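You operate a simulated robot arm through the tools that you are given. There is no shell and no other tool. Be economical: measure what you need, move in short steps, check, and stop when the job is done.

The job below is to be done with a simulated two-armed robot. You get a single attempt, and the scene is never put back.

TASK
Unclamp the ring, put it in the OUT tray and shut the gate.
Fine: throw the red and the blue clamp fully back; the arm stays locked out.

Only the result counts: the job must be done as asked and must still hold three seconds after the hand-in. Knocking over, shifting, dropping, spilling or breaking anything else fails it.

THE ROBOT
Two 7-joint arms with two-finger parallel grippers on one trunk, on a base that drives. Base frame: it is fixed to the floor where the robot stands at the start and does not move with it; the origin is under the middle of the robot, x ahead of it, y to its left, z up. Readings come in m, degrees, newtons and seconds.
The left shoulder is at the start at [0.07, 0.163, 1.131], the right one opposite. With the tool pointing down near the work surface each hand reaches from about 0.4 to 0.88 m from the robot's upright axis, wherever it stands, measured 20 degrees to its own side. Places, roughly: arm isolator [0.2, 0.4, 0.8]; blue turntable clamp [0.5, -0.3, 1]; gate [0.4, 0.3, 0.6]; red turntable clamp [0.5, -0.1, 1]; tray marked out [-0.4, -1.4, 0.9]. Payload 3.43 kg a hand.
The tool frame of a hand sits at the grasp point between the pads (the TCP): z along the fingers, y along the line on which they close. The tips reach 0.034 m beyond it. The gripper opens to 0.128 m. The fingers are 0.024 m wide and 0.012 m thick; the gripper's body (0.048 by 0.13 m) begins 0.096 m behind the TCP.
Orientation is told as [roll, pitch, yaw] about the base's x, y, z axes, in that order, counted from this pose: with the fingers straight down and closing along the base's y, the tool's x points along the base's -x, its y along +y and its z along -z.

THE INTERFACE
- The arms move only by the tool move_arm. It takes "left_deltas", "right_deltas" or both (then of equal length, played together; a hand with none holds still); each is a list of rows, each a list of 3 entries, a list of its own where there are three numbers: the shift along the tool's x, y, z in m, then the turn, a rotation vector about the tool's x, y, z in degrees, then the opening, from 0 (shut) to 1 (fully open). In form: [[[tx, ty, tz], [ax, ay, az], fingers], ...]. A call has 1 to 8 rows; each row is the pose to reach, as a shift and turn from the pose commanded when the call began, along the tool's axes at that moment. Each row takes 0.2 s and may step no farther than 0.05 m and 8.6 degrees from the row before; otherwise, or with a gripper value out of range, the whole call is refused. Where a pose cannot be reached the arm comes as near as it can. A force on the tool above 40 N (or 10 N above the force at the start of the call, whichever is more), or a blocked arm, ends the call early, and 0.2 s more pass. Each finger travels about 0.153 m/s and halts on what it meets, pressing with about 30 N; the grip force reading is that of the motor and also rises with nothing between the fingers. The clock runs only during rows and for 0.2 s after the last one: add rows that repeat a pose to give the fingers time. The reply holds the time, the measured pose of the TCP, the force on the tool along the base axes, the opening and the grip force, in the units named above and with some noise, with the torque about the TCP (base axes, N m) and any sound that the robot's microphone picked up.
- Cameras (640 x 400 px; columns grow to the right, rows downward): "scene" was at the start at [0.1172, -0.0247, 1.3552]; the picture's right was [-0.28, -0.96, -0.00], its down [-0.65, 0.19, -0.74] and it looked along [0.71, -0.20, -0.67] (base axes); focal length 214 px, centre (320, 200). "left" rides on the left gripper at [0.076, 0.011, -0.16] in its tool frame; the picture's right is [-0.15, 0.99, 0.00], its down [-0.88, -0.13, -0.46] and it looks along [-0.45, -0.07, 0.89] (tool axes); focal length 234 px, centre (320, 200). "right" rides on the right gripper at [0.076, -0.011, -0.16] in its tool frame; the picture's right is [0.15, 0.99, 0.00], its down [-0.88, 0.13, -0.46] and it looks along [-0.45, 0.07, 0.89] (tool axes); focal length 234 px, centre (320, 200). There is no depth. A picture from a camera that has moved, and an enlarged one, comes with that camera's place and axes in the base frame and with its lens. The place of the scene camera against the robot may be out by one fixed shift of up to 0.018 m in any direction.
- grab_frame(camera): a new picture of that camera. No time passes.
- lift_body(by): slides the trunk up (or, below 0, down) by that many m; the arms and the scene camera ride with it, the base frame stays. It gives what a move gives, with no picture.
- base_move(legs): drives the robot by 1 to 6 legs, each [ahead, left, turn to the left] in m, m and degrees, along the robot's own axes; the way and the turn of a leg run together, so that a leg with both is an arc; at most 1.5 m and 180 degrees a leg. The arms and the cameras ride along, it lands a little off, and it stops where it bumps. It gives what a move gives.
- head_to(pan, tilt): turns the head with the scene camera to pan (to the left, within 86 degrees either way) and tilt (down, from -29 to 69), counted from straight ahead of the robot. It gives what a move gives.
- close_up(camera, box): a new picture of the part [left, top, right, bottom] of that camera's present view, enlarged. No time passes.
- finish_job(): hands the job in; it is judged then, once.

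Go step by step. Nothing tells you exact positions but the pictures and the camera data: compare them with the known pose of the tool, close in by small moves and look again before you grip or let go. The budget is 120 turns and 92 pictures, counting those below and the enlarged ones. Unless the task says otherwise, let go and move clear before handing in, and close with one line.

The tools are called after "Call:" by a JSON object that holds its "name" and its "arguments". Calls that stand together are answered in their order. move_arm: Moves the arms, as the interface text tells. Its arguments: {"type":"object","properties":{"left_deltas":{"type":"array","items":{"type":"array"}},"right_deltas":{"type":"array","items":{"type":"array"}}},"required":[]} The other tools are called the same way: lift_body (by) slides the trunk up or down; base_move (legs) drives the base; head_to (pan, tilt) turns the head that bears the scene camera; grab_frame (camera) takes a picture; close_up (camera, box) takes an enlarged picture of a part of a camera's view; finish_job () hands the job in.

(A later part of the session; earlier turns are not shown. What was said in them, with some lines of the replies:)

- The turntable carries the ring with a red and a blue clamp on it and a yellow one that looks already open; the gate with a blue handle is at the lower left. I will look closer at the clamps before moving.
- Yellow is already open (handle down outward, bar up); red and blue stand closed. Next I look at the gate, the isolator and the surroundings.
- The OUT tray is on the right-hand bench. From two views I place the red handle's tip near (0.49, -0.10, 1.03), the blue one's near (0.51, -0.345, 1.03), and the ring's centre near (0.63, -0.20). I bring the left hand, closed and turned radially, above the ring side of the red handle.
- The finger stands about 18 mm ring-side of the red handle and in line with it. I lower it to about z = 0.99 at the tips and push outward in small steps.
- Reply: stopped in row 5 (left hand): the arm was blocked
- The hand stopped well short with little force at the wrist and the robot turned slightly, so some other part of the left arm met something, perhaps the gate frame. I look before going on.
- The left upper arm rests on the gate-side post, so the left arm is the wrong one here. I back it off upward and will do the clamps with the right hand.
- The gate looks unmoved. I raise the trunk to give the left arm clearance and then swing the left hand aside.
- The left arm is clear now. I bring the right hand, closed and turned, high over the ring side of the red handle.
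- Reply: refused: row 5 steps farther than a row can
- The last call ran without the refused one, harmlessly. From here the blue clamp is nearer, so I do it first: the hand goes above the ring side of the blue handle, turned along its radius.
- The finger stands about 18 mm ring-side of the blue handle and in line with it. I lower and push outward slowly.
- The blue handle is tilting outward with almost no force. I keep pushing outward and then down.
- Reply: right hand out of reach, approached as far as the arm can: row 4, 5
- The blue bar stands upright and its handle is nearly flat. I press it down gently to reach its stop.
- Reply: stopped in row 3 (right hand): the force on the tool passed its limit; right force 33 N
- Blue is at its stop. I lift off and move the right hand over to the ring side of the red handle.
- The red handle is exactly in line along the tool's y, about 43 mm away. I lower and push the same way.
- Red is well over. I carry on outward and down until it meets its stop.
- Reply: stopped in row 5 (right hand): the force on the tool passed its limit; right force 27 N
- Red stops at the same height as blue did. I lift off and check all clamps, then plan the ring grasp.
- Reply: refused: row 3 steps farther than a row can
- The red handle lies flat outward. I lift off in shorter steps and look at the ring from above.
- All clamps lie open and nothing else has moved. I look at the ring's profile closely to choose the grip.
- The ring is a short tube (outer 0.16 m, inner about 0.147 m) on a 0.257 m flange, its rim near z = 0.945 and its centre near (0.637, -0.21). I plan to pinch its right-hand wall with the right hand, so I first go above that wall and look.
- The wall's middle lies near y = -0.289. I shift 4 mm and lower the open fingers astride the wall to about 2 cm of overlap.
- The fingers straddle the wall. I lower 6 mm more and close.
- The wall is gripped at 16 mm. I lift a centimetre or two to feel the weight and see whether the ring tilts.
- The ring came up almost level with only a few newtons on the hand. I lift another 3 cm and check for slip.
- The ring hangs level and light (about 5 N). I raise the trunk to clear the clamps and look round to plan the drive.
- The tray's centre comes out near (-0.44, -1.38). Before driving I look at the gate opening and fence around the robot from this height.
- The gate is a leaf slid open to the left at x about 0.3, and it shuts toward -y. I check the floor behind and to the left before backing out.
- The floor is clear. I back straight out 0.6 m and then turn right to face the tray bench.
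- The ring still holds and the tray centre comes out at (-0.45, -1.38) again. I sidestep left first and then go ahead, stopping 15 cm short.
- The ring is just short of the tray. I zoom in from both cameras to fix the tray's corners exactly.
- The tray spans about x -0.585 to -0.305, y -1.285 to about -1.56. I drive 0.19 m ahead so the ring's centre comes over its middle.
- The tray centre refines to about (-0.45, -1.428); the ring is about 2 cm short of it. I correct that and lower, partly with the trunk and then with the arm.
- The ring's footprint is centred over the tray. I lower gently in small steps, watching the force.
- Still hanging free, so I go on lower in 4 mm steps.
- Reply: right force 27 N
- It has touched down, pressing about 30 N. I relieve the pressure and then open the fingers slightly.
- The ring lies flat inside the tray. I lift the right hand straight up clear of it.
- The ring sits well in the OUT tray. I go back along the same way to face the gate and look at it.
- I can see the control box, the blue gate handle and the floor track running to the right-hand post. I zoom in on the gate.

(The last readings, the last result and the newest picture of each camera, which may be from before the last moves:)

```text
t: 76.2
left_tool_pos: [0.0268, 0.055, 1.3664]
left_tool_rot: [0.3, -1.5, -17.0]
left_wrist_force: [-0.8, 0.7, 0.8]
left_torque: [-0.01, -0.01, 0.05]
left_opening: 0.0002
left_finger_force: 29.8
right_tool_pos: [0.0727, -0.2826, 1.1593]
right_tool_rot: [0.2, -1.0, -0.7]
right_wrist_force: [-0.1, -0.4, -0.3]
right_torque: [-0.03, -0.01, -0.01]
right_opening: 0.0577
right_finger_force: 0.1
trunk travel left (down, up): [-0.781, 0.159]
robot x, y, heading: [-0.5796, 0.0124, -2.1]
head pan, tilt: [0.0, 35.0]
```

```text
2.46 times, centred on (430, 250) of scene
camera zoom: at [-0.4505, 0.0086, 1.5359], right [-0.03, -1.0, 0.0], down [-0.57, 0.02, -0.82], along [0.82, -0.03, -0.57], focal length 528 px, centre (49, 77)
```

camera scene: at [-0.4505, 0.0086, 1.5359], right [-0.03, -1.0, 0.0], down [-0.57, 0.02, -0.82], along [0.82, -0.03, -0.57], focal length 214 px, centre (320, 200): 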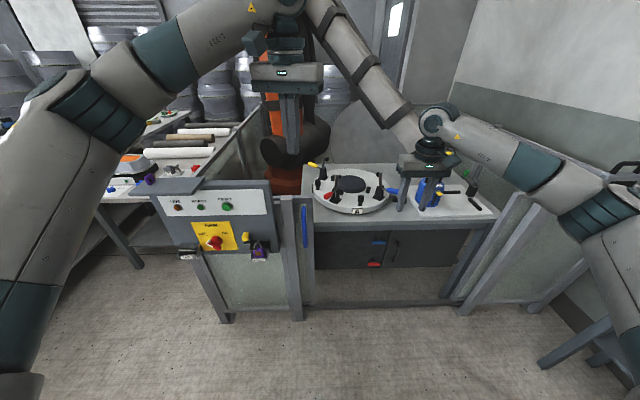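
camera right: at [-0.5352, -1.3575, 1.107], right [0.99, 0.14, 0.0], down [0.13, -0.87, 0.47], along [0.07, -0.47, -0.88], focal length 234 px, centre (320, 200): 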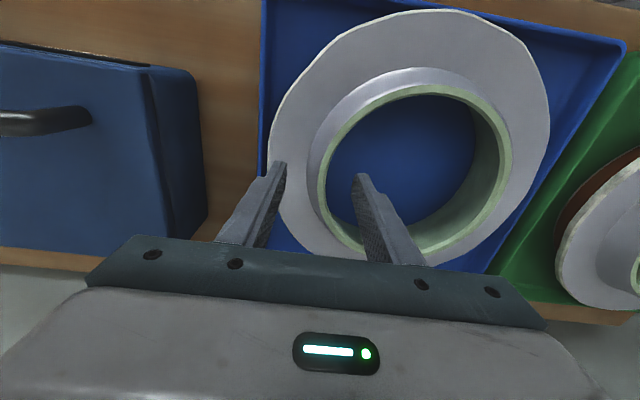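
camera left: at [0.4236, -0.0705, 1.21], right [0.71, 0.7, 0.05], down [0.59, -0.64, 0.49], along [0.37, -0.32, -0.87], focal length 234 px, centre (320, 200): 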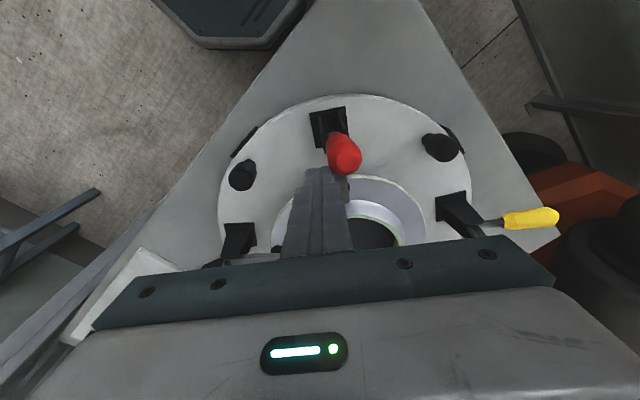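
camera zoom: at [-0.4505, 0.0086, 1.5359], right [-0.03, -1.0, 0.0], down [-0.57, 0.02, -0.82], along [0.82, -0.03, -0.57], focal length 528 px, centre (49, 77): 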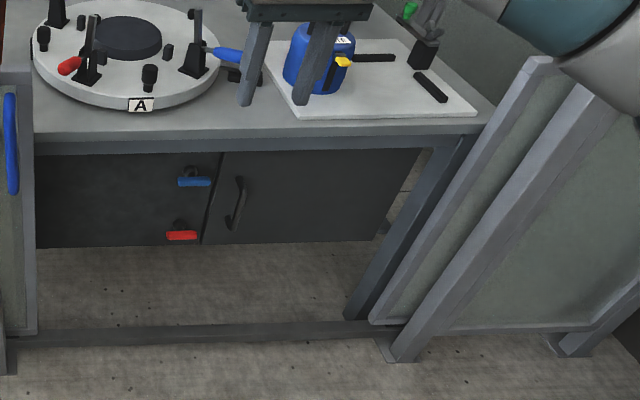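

The gate is a sliding leaf behind the fixed left panel; its blue handle is near (0.30, 0.05, z 0.73 to 0.98). I will straddle the handle from above with the right hand and slide it toward -y, so first the left hand is tucked out of the way and the robot comes forward a bit.

Call:
{"name": "move_arm", "arguments": {"left_deltas": [[[0.03, 0.033, 0], [0, 0, 0], 0], [[0.061, 0.065, 0], [0, 0, 0], 0], [[0.092, 0.097, 0], [0, 0, 0], 0], [[0.123, 0.13, 0], [0, 0, 0], 0], [[0.154, 0.162, 0], [0, 0, 0], 0]]}}

Call:
{"name": "base_move", "arguments": {"legs": [[0, 0, 2], [0.27, 0, 0]]}}

Call:
{"name": "grab_frame", "arguments": {"camera": "scene"}}

```text
t: 77.5
left_tool_pos: [-0.0754, 0.2581, 1.3637]
left_tool_rot: [0.2, -1.6, -16.9]
left_wrist_force: [0.2, 0.5, -1.0]
left_torque: [-0.03, -0.03, 0.0]
left_opening: 0.0001
left_finger_force: 30.2
right_tool_pos: [0.0706, -0.2812, 1.1602]
right_tool_rot: [0.1, -1.1, -0.6]
right_wrist_force: [0.0, 0.1, 0.0]
right_torque: [-0.01, -0.02, 0.0]
right_opening: 0.0576
right_finger_force: 0.0
trunk travel left (down, up): [-0.781, 0.159]
robot x, y, heading: [-0.5788, 0.0186, -1.8]
head pan, tilt: [0.0, 35.0]
```

```text
t: 79.8
left_tool_pos: [0.1912, 0.2715, 1.3638]
left_tool_rot: [0.3, -1.6, -15.0]
left_wrist_force: [-0.6, -1.0, -0.2]
left_torque: [-0.02, -0.02, 0.05]
left_opening: 0.0001
left_finger_force: 30.1
right_tool_pos: [0.354, -0.2605, 1.1591]
right_tool_rot: [0.2, -1.0, 1.2]
right_wrist_force: [-0.6, 0.6, -0.2]
right_torque: [0.02, 0.0, 0.0]
right_opening: 0.0574
right_finger_force: 0.0
trunk travel left (down, up): [-0.781, 0.159]
robot x, y, heading: [-0.3009, 0.015, -0.1]
head pan, tilt: [0.0, 35.0]
```

```text
26 pictures are left
camera scene: at [-0.1788, 0.0139, 1.5362], right [0.0, -1.0, 0.0], down [-0.57, 0.0, -0.82], along [0.82, 0.0, -0.57], focal length 214 px, centre (320, 200)
```

scene: 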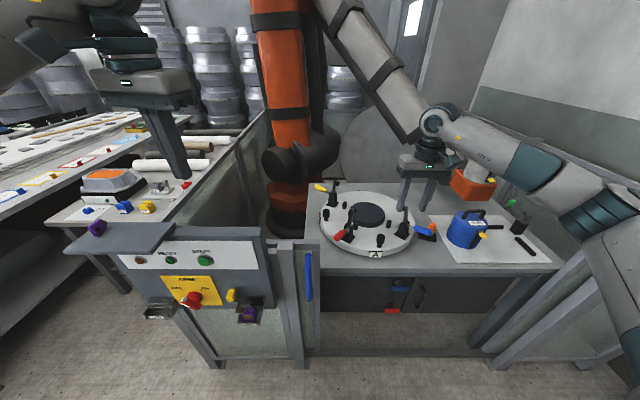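

Call:
{"name": "move_arm", "arguments": {"right_deltas": [[[0.007, 0.044, 0], [0, 0, 0], 0.5], [[0.014, 0.088, 0], [0, 0, 0], 0.5], [[0.021, 0.132, 0], [0, 0, 0], 0.5], [[0.028, 0.176, 0], [0, 0, 0], 0.5], [[0.035, 0.22, 0], [0, 0, 0], 0.5], [[0.042, 0.264, 0], [0, 0, 0], 0.5], [[0.0475, 0.305, 0], [0, 0, 0], 0.5]]}}

Call:
{"name": "grab_frame", "arguments": {"camera": "right"}}

Call:
{"name": "close_up", "arguments": {"camera": "scene", "box": [220, 160, 400, 320]}}

```text
t: 81.4
left_tool_pos: [0.1921, 0.2746, 1.3634]
left_tool_rot: [0.2, -1.5, -15.0]
left_wrist_force: [-0.1, 0.3, -0.3]
left_torque: [-0.03, 0.01, 0.03]
left_opening: 0.0
left_finger_force: 30.3
right_tool_pos: [0.3033, 0.0458, 1.1587]
right_tool_rot: [0.1, -1.0, 1.1]
right_wrist_force: [-0.3, 0.5, -0.7]
right_torque: [0.03, 0.0, -0.03]
right_opening: 0.064
right_finger_force: 0.0
trunk travel left (down, up): [-0.781, 0.159]
robot x, y, heading: [-0.3023, 0.0167, -0.2]
head pan, tilt: [0.0, 35.0]
```

```text
25 pictures are left
camera right: at [0.2264, 0.0314, 1.3186], right [-0.17, 0.99, 0.0], down [0.87, 0.15, 0.47], along [0.46, 0.08, -0.88], focal length 234 px, centre (320, 200)
```

right: 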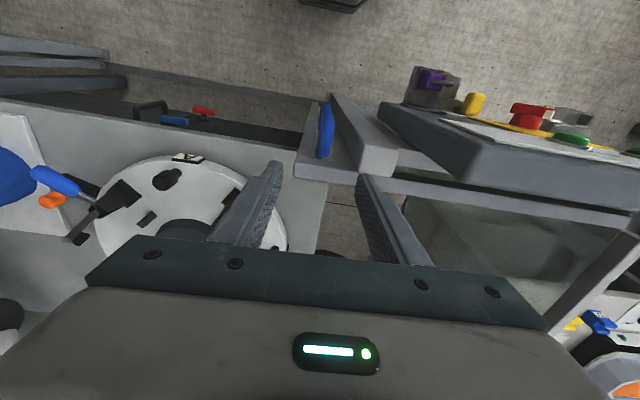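

```text
2.50 times, centred on (310, 240) of scene
camera zoom: at [-0.1774, 0.0164, 1.536], right [0.0, -1.0, 0.0], down [-0.57, 0.0, -0.82], along [0.82, 0.0, -0.57], focal length 536 px, centre (345, 100)
```

zoom: 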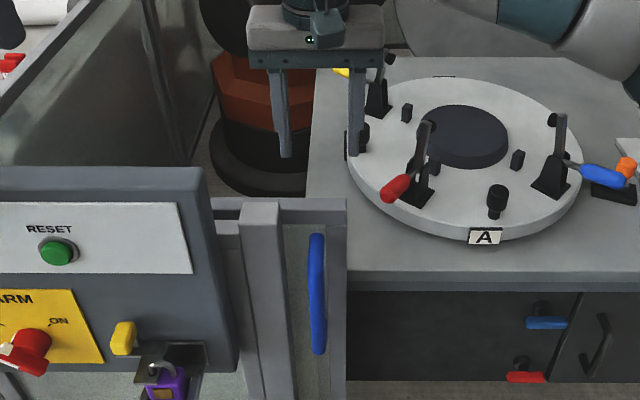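

The handle bar is at about x 0.29, y 0.053 with the fixed post roughly 25 mm to its left, so one 12 mm finger fits between them. I step back toward the robot, lower in front of the handle and look again.

Call:
{"name": "move_arm", "arguments": {"right_deltas": [[[0.045, 0.002, 0], [0, 0, 0], 0.3], [[0.085, 0.004, 0], [0, 0, 0], 0.27], [[0.085, 0.004, 0.045], [0, 0, 0], 0.27], [[0.085, 0.004, 0.09], [0, 0, 0], 0.27], [[0.085, 0.004, 0.135], [0, 0, 0], 0.27], [[0.085, 0.004, 0.175], [0, 0, 0], 0.27]]}}

Call:
{"name": "grab_frame", "arguments": {"camera": "right"}}

Call:
{"name": "close_up", "arguments": {"camera": "scene", "box": [240, 160, 380, 320]}}

```text
t: 82.8
left_tool_pos: [0.1936, 0.2714, 1.3631]
left_tool_rot: [0.3, -1.5, -14.9]
left_wrist_force: [0.8, 1.2, 0.5]
left_torque: [-0.01, 0.01, 0.02]
left_opening: 0.0003
left_finger_force: 30.2
right_tool_pos: [0.2207, 0.0454, 0.9826]
right_tool_rot: [0.3, -1.0, 1.1]
right_wrist_force: [-0.3, 0.1, 0.9]
right_torque: [-0.01, 0.03, 0.0]
right_opening: 0.0346
right_finger_force: 0.1
trunk travel left (down, up): [-0.781, 0.159]
robot x, y, heading: [-0.2979, 0.0192, -0.1]
head pan, tilt: [0.0, 35.0]
```

```text
23 pictures are left
camera right: at [0.1432, 0.0311, 1.1405], right [-0.17, 0.99, 0.0], down [0.87, 0.15, 0.47], along [0.46, 0.08, -0.88], focal length 234 px, centre (320, 200)
```

right: 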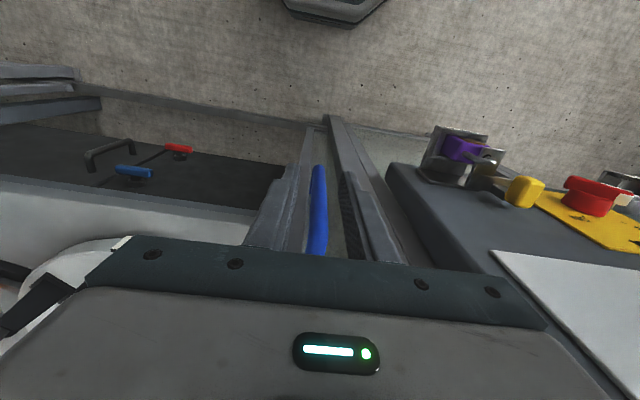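

```text
2.50 times, centred on (310, 240) of scene
camera zoom: at [-0.176, 0.0133, 1.5359], right [0.0, -1.0, 0.0], down [-0.57, 0.0, -0.82], along [0.82, 0.0, -0.57], focal length 536 px, centre (345, 100)
```

zoom: 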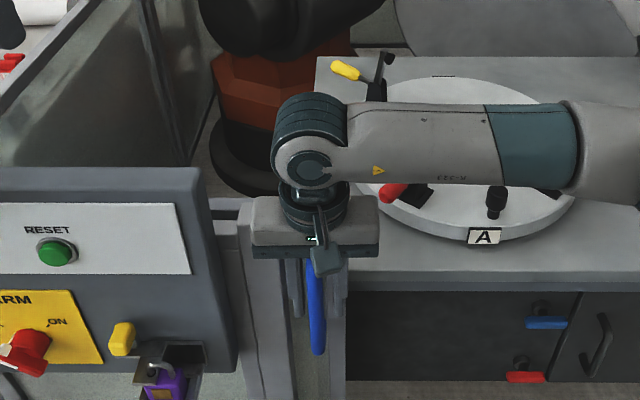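

Call:
{"name": "close_up", "arguments": {"camera": "right", "box": [260, 100, 420, 270]}}

```text
2.35 times, centred on (340, 185) of right
camera zoom: at [0.1432, 0.0311, 1.1405], right [-0.17, 0.99, 0.0], down [0.87, 0.15, 0.47], along [0.46, 0.08, -0.88], focal length 551 px, centre (273, 235)
```

zoom: 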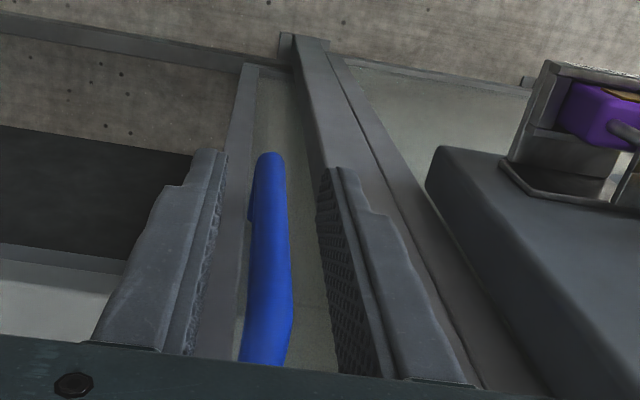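

There are roughly 18 to 20 mm between handle and post. I centre one finger on that gap, biased toward the handle, and advance slowly.

Call:
{"name": "move_arm", "arguments": {"right_deltas": [[[0, 0.005, 0], [0, 0, 0], 0.27], [[-0.02, 0.005, 0], [0, 0, 0], 0.27], [[-0.035, 0.005, 0], [0, 0, 0], 0.27], [[-0.048, 0.005, 0], [0, 0, 0], 0.27]]}}

Call:
{"name": "close_up", "arguments": {"camera": "right", "box": [260, 100, 420, 270]}}

```text
t: 83.8
left_tool_pos: [0.1921, 0.2714, 1.3634]
left_tool_rot: [0.2, -1.5, -15.0]
left_wrist_force: [-0.5, 0.1, 0.4]
left_torque: [0.05, -0.06, 0.01]
left_opening: 0.0
left_finger_force: 29.4
right_tool_pos: [0.2671, 0.0528, 0.9813]
right_tool_rot: [0.3, -1.1, 1.2]
right_wrist_force: [-0.9, 0.8, -0.4]
right_torque: [0.02, -0.01, -0.01]
right_opening: 0.0345
right_finger_force: 0.1
trunk travel left (down, up): [-0.781, 0.159]
robot x, y, heading: [-0.297, 0.0182, -0.1]
head pan, tilt: [0.0, 35.0]
```

```text
2.35 times, centred on (340, 185) of right
camera zoom: at [0.1898, 0.0381, 1.1413], right [-0.17, 0.99, 0.0], down [0.87, 0.15, 0.47], along [0.46, 0.08, -0.88], focal length 551 px, centre (273, 235)
```

zoom: 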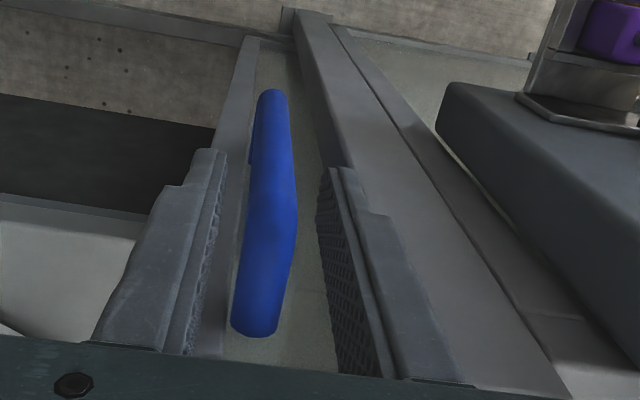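

No contact so far and the bar sits between the fingers. I advance the rest in small steps.

Call:
{"name": "move_arm", "arguments": {"right_deltas": [[[-0.008, -0.001, 0], [0, 0, 0], 0.27], [[-0.016, -0.0015, 0], [0, 0, 0], 0.27], [[-0.025, -0.0015, 0], [0, 0, 0], 0.27]]}}

Call:
{"name": "close_up", "arguments": {"camera": "right", "box": [260, 100, 420, 270]}}

```text
t: 84.6
left_tool_pos: [0.1922, 0.2729, 1.3636]
left_tool_rot: [0.2, -1.5, -14.9]
left_wrist_force: [0.0, -0.2, 0.0]
left_torque: [-0.04, -0.04, -0.04]
left_opening: 0.0
left_finger_force: 30.0
right_tool_pos: [0.2917, 0.0505, 0.9837]
right_tool_rot: [0.2, -1.1, 1.2]
right_wrist_force: [0.1, 0.4, 0.2]
right_torque: [0.0, 0.0, 0.01]
right_opening: 0.0346
right_finger_force: 0.0
trunk travel left (down, up): [-0.781, 0.159]
robot x, y, heading: [-0.3053, 0.0132, 0.0]
head pan, tilt: [0.0, 35.0]
```

```text
2.35 times, centred on (340, 185) of right
camera zoom: at [0.214, 0.0371, 1.1427], right [-0.17, 0.99, 0.0], down [0.87, 0.15, 0.47], along [0.46, 0.08, -0.88], focal length 551 px, centre (273, 235)
```

zoom: 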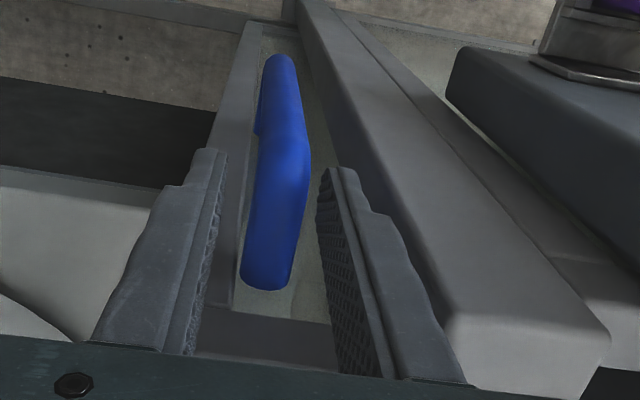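

The finger is in the gap beside the post with no contact. I lower 18 mm for a better hold on the bar and start sliding toward -y.

Call:
{"name": "move_arm", "arguments": {"right_deltas": [[[-0.003, 0, 0.01], [0, 0, 0], 0.27], [[-0.006, 0, 0.018], [0, 0, 0], 0.27], [[-0.006, -0.012, 0.018], [0, 0, 0], 0.27], [[-0.006, -0.024, 0.018], [0, 0, 0], 0.27], [[-0.006, -0.036, 0.018], [0, 0, 0], 0.27], [[-0.006, -0.048, 0.018], [0, 0, 0], 0.27]]}}

Call:
{"name": "close_up", "arguments": {"camera": "right", "box": [230, 60, 430, 270]}}

```text
t: 86.0
left_tool_pos: [0.1918, 0.2705, 1.3636]
left_tool_rot: [0.4, -1.4, -15.0]
left_wrist_force: [0.0, 0.2, 0.5]
left_torque: [0.02, 0.0, 0.01]
left_opening: 0.0
left_finger_force: 30.1
right_tool_pos: [0.2999, 0.001, 0.9659]
right_tool_rot: [0.0, -1.0, 1.1]
right_wrist_force: [0.3, 1.7, 0.3]
right_torque: [0.04, -0.01, 0.01]
right_opening: 0.0349
right_finger_force: 0.8
trunk travel left (down, up): [-0.781, 0.159]
robot x, y, heading: [-0.3024, 0.0165, 0.1]
head pan, tilt: [0.0, 35.0]
```

```text
1.90 times, centred on (330, 165) of right
camera zoom: at [0.2222, -0.0131, 1.1236], right [-0.17, 0.99, 0.0], down [0.87, 0.15, 0.47], along [0.47, 0.08, -0.88], focal length 446 px, centre (301, 267)
```

zoom: 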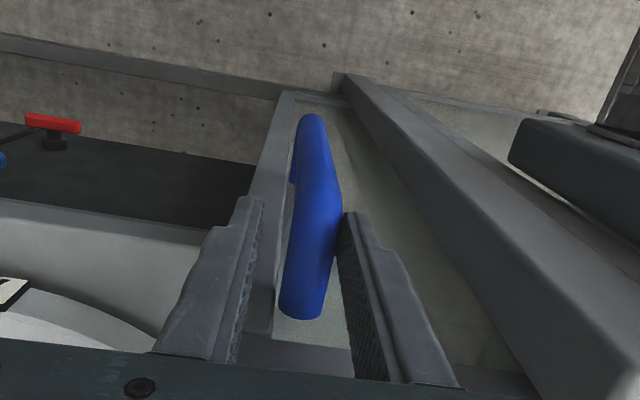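

The gate slides with only about 2 N. I keep pushing toward -y.

Call:
{"name": "move_arm", "arguments": {"right_deltas": [[[0, -0.035, 0], [0, 0, 0], 0.27], [[0, -0.07, 0], [0, 0, 0], 0.27], [[0, -0.105, 0], [0, 0, 0], 0.27], [[0, -0.14, 0], [0, 0, 0], 0.27], [[0, -0.175, 0], [0, 0, 0], 0.27], [[0, -0.21, 0], [0, 0, 0], 0.27], [[0, -0.245, 0], [0, 0, 0], 0.27], [[0, -0.28, 0], [0, 0, 0], 0.27]]}}

Call:
{"name": "grab_frame", "arguments": {"camera": "scene"}}

Call:
{"name": "grab_frame", "arguments": {"camera": "right"}}

```text
t: 87.8
left_tool_pos: [0.1924, 0.2694, 1.3638]
left_tool_rot: [0.5, -1.6, -14.9]
left_wrist_force: [0.0, -0.7, 0.8]
left_torque: [0.05, 0.0, 0.03]
left_opening: 0.0
left_finger_force: 30.0
right_tool_pos: [0.3043, -0.2788, 0.9626]
right_tool_rot: [0.1, -1.0, 1.1]
right_wrist_force: [-0.1, -0.5, -0.1]
right_torque: [0.05, 0.0, 0.02]
right_opening: 0.0346
right_finger_force: 0.0
trunk travel left (down, up): [-0.781, 0.159]
robot x, y, heading: [-0.3001, 0.0142, -0.0]
head pan, tilt: [0.0, 35.0]
```

```text
17 pictures are left
camera scene: at [-0.1777, 0.0119, 1.536], right [0.0, -1.0, 0.0], down [-0.57, 0.0, -0.82], along [0.82, 0.0, -0.57], focal length 214 px, centre (320, 200)
```

scene: 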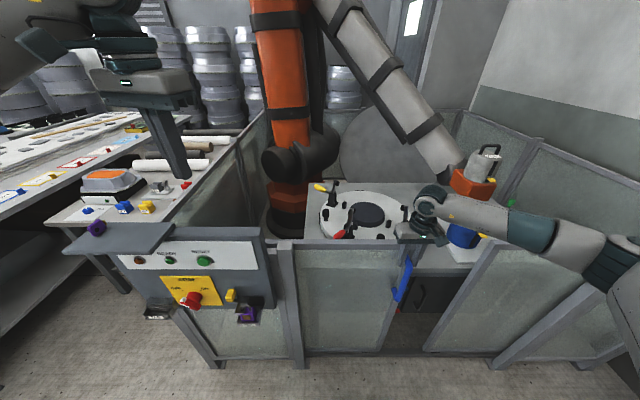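

```text
16 pictures are left
camera right: at [0.2273, -0.2934, 1.1218], right [-0.17, 0.99, 0.0], down [0.87, 0.15, 0.47], along [0.47, 0.08, -0.88], focal length 234 px, centre (320, 200)
```

right: 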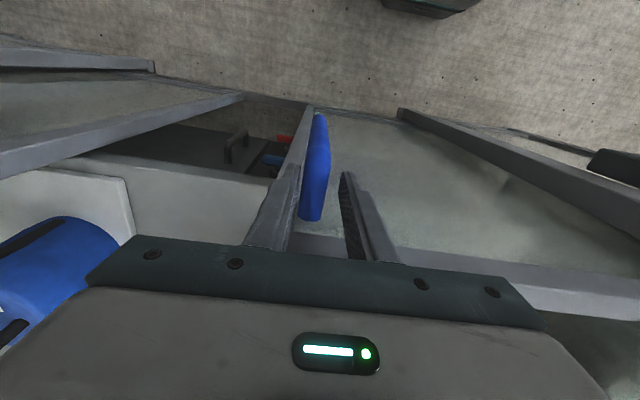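

The handle has run slightly ahead and the gap is about half closed. I keep following more slowly.

Call:
{"name": "move_arm", "arguments": {"right_deltas": [[[0, -0.02, 0], [0, 0, 0], 0.27], [[0, -0.04, 0], [0, 0, 0], 0.27], [[0, -0.06, 0], [0, 0, 0], 0.27], [[0, -0.08, 0], [0, 0, 0], 0.27], [[0, -0.1, 0], [0, 0, 0], 0.27], [[0, -0.12, 0], [0, 0, 0], 0.27], [[0, -0.14, 0], [0, 0, 0], 0.27], [[0, -0.16, 0], [0, 0, 0], 0.27]]}}

Call:
{"name": "grab_frame", "arguments": {"camera": "scene"}}

Call:
{"name": "grab_frame", "arguments": {"camera": "right"}}

```text
t: 89.6
left_tool_pos: [0.1902, 0.2788, 1.3632]
left_tool_rot: [0.1, -1.6, -14.9]
left_wrist_force: [-0.4, -0.5, 0.8]
left_torque: [0.0, 0.0, -0.01]
left_opening: 0.0001
left_finger_force: 30.3
right_tool_pos: [0.3086, -0.4161, 0.9628]
right_tool_rot: [1.0, -0.6, 2.2]
right_wrist_force: [-5.0, 22.5, 2.4]
right_torque: [0.61, 0.48, -0.14]
right_opening: 0.0477
right_finger_force: 11.2
trunk travel left (down, up): [-0.781, 0.159]
robot x, y, heading: [-0.3036, 0.0183, 0.3]
head pan, tilt: [0.0, 35.0]
stopped in row 8 (right hand): the force on the tool passed its limit (the readings are from after the stop); the commanded pose is now the measured one
```

```text
15 pictures are left
camera scene: at [-0.1786, 0.0199, 1.5361], right [0.0, -1.0, 0.0], down [-0.57, -0.01, -0.82], along [0.82, 0.0, -0.57], focal length 214 px, centre (320, 200)
```

scene: 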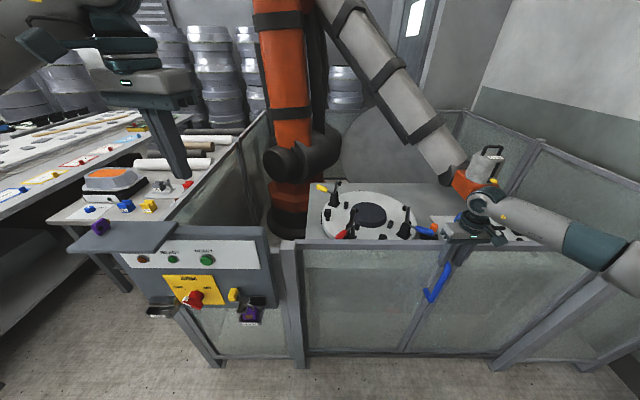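

```text
14 pictures are left
camera right: at [0.2321, -0.4347, 1.122], right [-0.19, 0.98, 0.02], down [0.87, 0.16, 0.47], along [0.46, 0.1, -0.88], focal length 234 px, centre (320, 200)
```

right: 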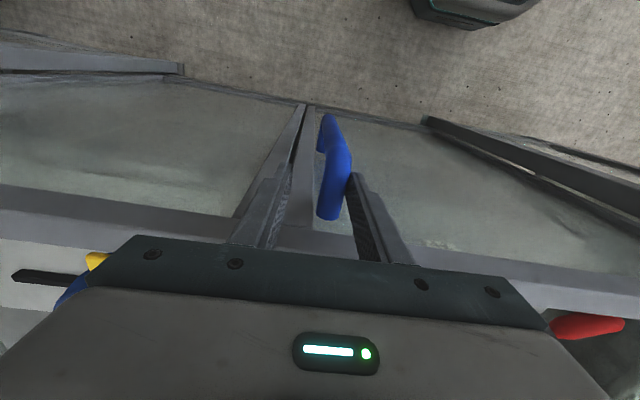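

The leaf has met the right-hand stile with about 40 N on the hand. I zoom to see whether it is really closed.

Call:
{"name": "close_up", "arguments": {"camera": "right", "box": [200, 80, 400, 260]}}

Call:
{"name": "close_up", "arguments": {"camera": "scene", "box": [380, 220, 520, 370]}}

```text
2.22 times, centred on (300, 170) of right
camera zoom: at [0.2321, -0.4347, 1.122], right [-0.19, 0.98, 0.02], down [0.87, 0.16, 0.47], along [0.46, 0.1, -0.88], focal length 520 px, centre (364, 267)
```

zoom: 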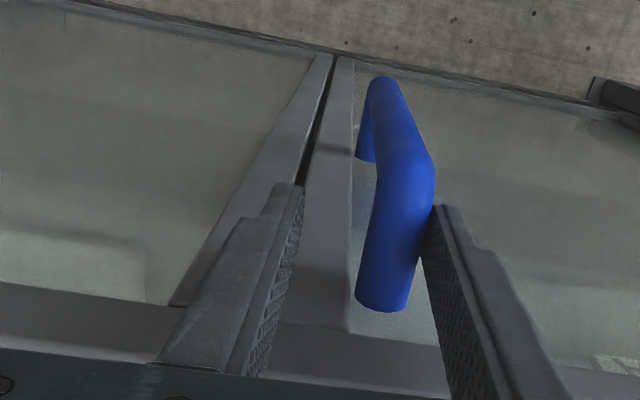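

```text
2.67 times, centred on (450, 295) of scene
camera zoom: at [-0.1786, 0.0199, 1.5361], right [0.0, -1.0, 0.0], down [-0.57, -0.01, -0.82], along [0.82, 0.0, -0.57], focal length 572 px, centre (-27, -53)
```

zoom: 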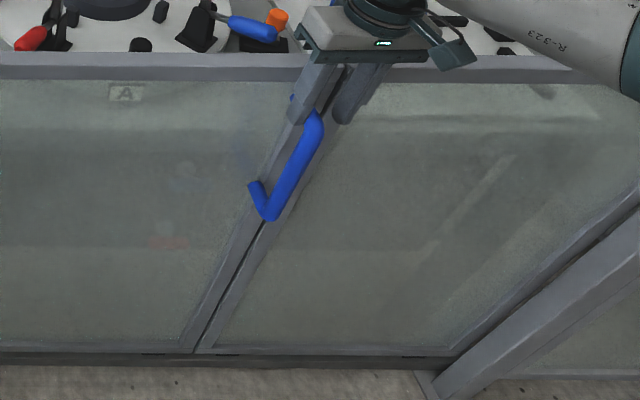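

Both leaves are coupled and meet in the middle, and a thin dark seam remains. I ease back to see whether the seam is their natural gap.

Call:
{"name": "move_arm", "arguments": {"right_deltas": [[[0.003, 0.003, 0], [0, 0, 0], 0.4], [[0.012, 0.004, 0], [0, 0, 0], 0.6], [[0.04, 0.004, 0], [0, 0, 0], 0.7], [[0.075, 0.004, 0], [0, 0, 0], 0.7]]}}

Call:
{"name": "grab_frame", "arguments": {"camera": "right"}}

```text
t: 90.6
left_tool_pos: [0.1914, 0.2733, 1.3647]
left_tool_rot: [0.4, -1.5, -15.0]
left_wrist_force: [-0.7, 1.1, -0.5]
left_torque: [0.02, -0.03, -0.01]
left_opening: 0.0002
left_finger_force: 30.0
right_tool_pos: [0.2325, -0.4245, 0.9612]
right_tool_rot: [0.8, -0.8, 1.9]
right_wrist_force: [-0.7, 0.1, -0.3]
right_torque: [-0.02, -0.03, 0.02]
right_opening: 0.0894
right_finger_force: 0.0
trunk travel left (down, up): [-0.781, 0.159]
robot x, y, heading: [-0.3018, 0.0135, 0.3]
head pan, tilt: [0.0, 35.0]
```

```text
11 pictures are left
camera right: at [0.1551, -0.4419, 1.1207], right [-0.18, 0.98, 0.01], down [0.87, 0.15, 0.47], along [0.46, 0.09, -0.88], focal length 234 px, centre (320, 200)
```

right: 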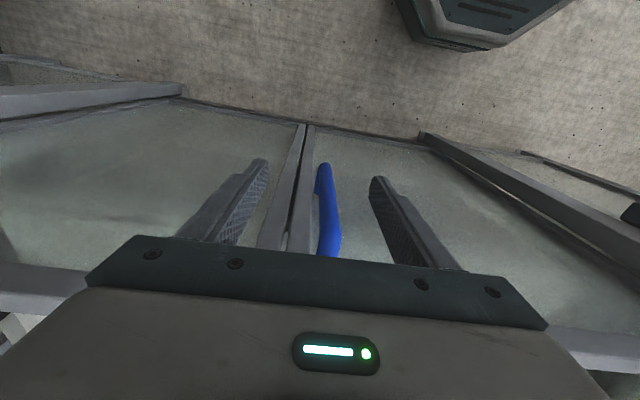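

Call:
{"name": "close_up", "arguments": {"camera": "right", "box": [260, 110, 350, 250]}}

```text
2.86 times, centred on (305, 180) of right
camera zoom: at [0.1551, -0.4419, 1.1207], right [-0.18, 0.98, 0.01], down [0.87, 0.15, 0.47], along [0.46, 0.09, -0.88], focal length 669 px, centre (363, 257)
```

zoom: 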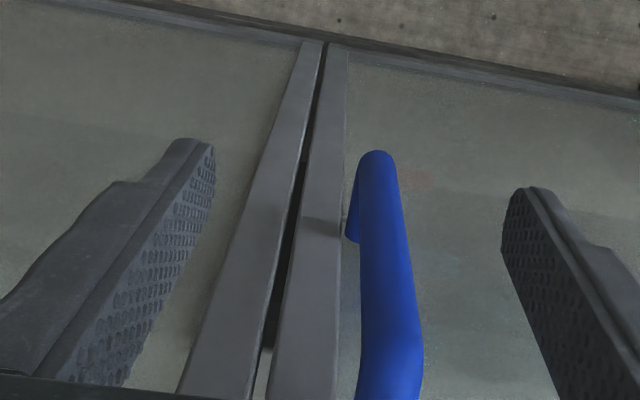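

A seam of about 8 mm, unchanged under 40 N and after release, looks like the leaves' end stop. To be sure, I push the handle once more with closed fingers.

Call:
{"name": "move_arm", "arguments": {"right_deltas": [[[0, 0.03, 0], [0, 0, 0], 0.4], [[0, 0.056, 0], [0, 0, 0], 0], [[0, 0.056, 0], [0, 0, 0], 0], [[-0.035, 0.056, 0], [0, 0, 0], 0], [[-0.068, 0.056, 0], [0, 0, 0], 0]]}}

Call:
{"name": "move_arm", "arguments": {"right_deltas": [[[0, -0.006, 0], [0, 0, 0], 0], [[0, -0.012, 0], [0, 0, 0], 0], [[0, -0.018, 0], [0, 0, 0], 0], [[0, -0.024, 0], [0, 0, 0], 0], [[0, -0.03, 0], [0, 0, 0], 0], [[0, -0.036, 0], [0, 0, 0], 0]]}}

Call:
{"name": "close_up", "arguments": {"camera": "right", "box": [220, 90, 380, 260]}}

```text
t: 91.8
left_tool_pos: [0.1935, 0.2743, 1.362]
left_tool_rot: [0.5, -1.6, -14.9]
left_wrist_force: [0.5, -0.4, -0.2]
left_torque: [0.0, 0.04, 0.0]
left_opening: 0.0
left_finger_force: 30.3
right_tool_pos: [0.301, -0.3622, 0.9629]
right_tool_rot: [0.9, -0.7, 1.7]
right_wrist_force: [0.5, -0.8, 0.4]
right_torque: [0.03, 0.04, -0.02]
right_opening: 0.0001
right_finger_force: 29.8
trunk travel left (down, up): [-0.781, 0.159]
robot x, y, heading: [-0.2991, 0.0156, 0.0]
head pan, tilt: [0.0, 35.0]
```

```text
t: 93.1
left_tool_pos: [0.1893, 0.2758, 1.3627]
left_tool_rot: [0.3, -1.7, -14.7]
left_wrist_force: [-0.3, -0.8, -0.8]
left_torque: [0.04, 0.0, -0.01]
left_opening: 0.0001
left_finger_force: 30.4
right_tool_pos: [0.3015, -0.3821, 0.962]
right_tool_rot: [1.9, -0.8, 2.6]
right_wrist_force: [-4.5, 15.9, 8.3]
right_torque: [0.38, 0.22, -0.2]
right_opening: 0.0
right_finger_force: 29.8
trunk travel left (down, up): [-0.781, 0.159]
robot x, y, heading: [-0.2991, 0.0166, 0.1]
head pan, tilt: [0.0, 35.0]
stopped in row 6 (right hand): the force on the tool passed its limit (the readings are from after the stop); the commanded pose is now the measured one
```

```text
2.35 times, centred on (300, 175) of right
camera zoom: at [0.2246, -0.404, 1.1208], right [-0.19, 0.98, 0.03], down [0.87, 0.16, 0.47], along [0.46, 0.12, -0.88], focal length 551 px, centre (367, 259)
```

zoom: 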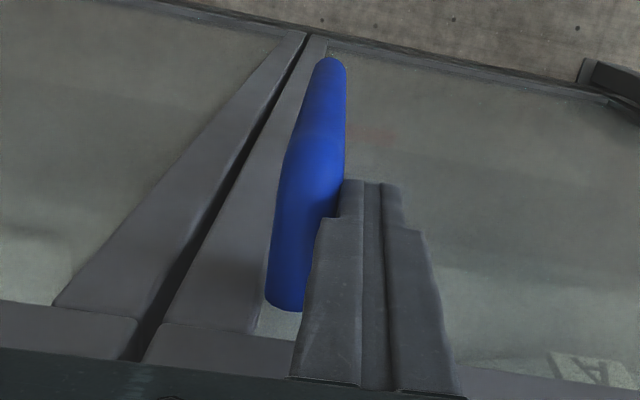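

The handle does not move further, so the gate is at its stop and shut. I withdraw the hand away from the handle and up, and back the robot off.

Call:
{"name": "move_arm", "arguments": {"right_deltas": [[[0, 0.012, 0], [0, 0, 0], 0], [[0.03, 0.015, 0], [0, 0, 0], 0], [[0.07, 0.015, 0], [0, 0, 0], 0], [[0.1, 0.015, -0.03], [0, 0, 0], 0], [[0.12, 0.015, -0.07], [0, 0, 0], 0], [[0.13, 0.015, -0.11], [0, 0, 0], 0], [[0.13, 0.015, -0.155], [0, 0, 0], 0], [[0.13, 0.015, -0.2], [0, 0, 0], 0]]}}

Call:
{"name": "base_move", "arguments": {"legs": [[-0.4, 0, 0]]}}

Call:
{"name": "grab_frame", "arguments": {"camera": "scene"}}

```text
t: 94.9
left_tool_pos: [0.1913, 0.2756, 1.3629]
left_tool_rot: [0.2, -1.5, -14.7]
left_wrist_force: [0.1, 0.7, 0.5]
left_torque: [-0.03, -0.02, 0.02]
left_opening: 0.0
left_finger_force: 30.3
right_tool_pos: [0.1683, -0.3837, 1.1599]
right_tool_rot: [1.4, -0.8, 2.5]
right_wrist_force: [0.1, -0.2, 0.1]
right_torque: [0.0, 0.0, -0.01]
right_opening: 0.0
right_finger_force: 30.3
trunk travel left (down, up): [-0.781, 0.159]
robot x, y, heading: [-0.3039, 0.018, 0.5]
head pan, tilt: [0.0, 35.0]
```

```text
t: 97.4
left_tool_pos: [-0.2107, 0.2748, 1.3624]
left_tool_rot: [0.3, -1.5, -14.4]
left_wrist_force: [0.2, 0.0, 0.4]
left_torque: [-0.02, 0.03, -0.01]
left_opening: 0.0
left_finger_force: 30.4
right_tool_pos: [-0.2289, -0.3843, 1.1588]
right_tool_rot: [1.5, -0.7, 2.8]
right_wrist_force: [-0.9, -0.5, 0.7]
right_torque: [0.01, 0.01, -0.01]
right_opening: 0.0
right_finger_force: 29.8
trunk travel left (down, up): [-0.781, 0.159]
robot x, y, heading: [-0.703, 0.0129, 0.6]
head pan, tilt: [0.0, 35.0]
```

```text
8 pictures are left
camera scene: at [-0.578, 0.013, 1.5359], right [0.01, -1.0, 0.0], down [-0.57, -0.01, -0.82], along [0.82, 0.01, -0.57], focal length 214 px, centre (320, 200)
```

scene: 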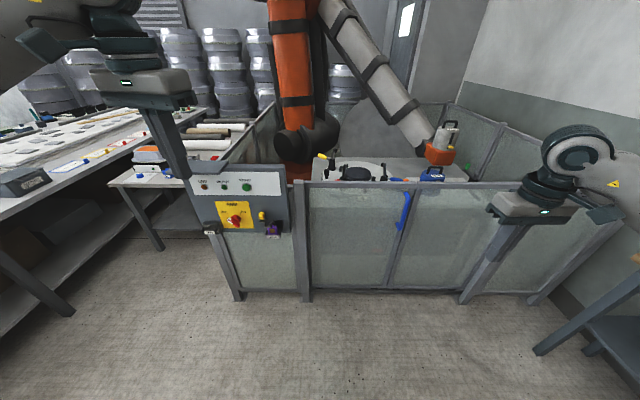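

The gate stands shut. I take a last close look at the seam, the clamps and the lockout.

Call:
{"name": "close_up", "arguments": {"camera": "scene", "box": [290, 140, 480, 300]}}

Call:
{"name": "close_up", "arguments": {"camera": "scene", "box": [190, 160, 310, 250]}}

```text
2.50 times, centred on (385, 220) of scene
camera zoom: at [-0.578, 0.013, 1.5359], right [0.01, -1.0, 0.0], down [-0.57, -0.01, -0.82], along [0.82, 0.01, -0.57], focal length 536 px, centre (158, 150)
```

zoom: 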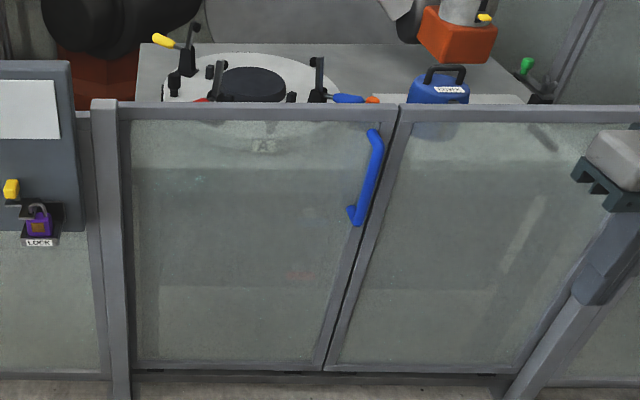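

```text
4.44 times, centred on (250, 205) of scene
camera zoom: at [-0.578, 0.013, 1.5359], right [0.01, -1.0, 0.0], down [-0.57, -0.01, -0.82], along [0.82, 0.01, -0.57], focal length 953 px, centre (631, 178)
```

zoom: 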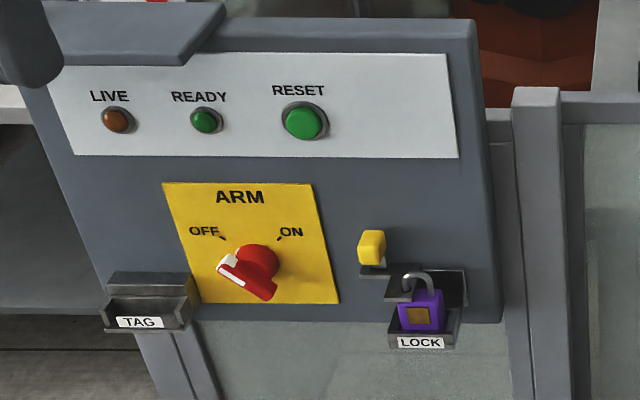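

The gate and clamps look right. I check the isolator more closely, since the arm must stay locked out and the padlock sits in its holder.

Call:
{"name": "close_up", "arguments": {"camera": "scene", "box": [205, 195, 290, 240]}}

```text
7.53 times, centred on (248, 218) of scene
camera zoom: at [-0.578, 0.013, 1.5359], right [0.01, -1.0, 0.0], down [-0.57, -0.01, -0.82], along [0.82, 0.01, -0.57], focal length 1615 px, centre (866, 68)
```

zoom: 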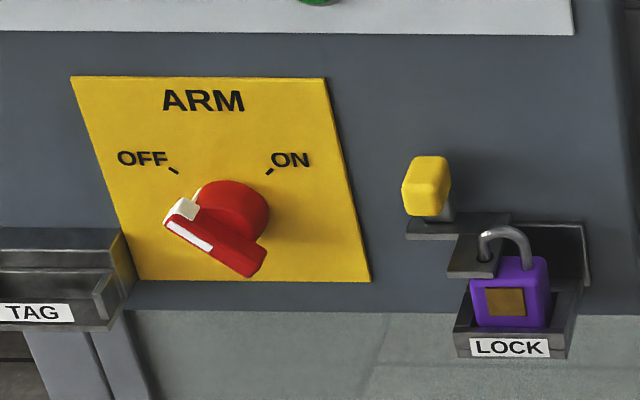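

The switch still points to OFF with the padlock through its hasp, the gate is shut, the clamps are thrown back and the ring lies in the OUT tray; both hands are clear, so I hand in.

Call:
{"name": "finish_job", "arguments": {}}

```text
The job is handed in.
```

The ring is unclamped and lies flat in the OUT tray, and the gate is pushed to its end stop, where a seam of about 8 mm remains between the leaves. The red and blue clamps are fully back and the arm is still locked out; early on my left arm touched the gate-side post, and I saw nothing moved.
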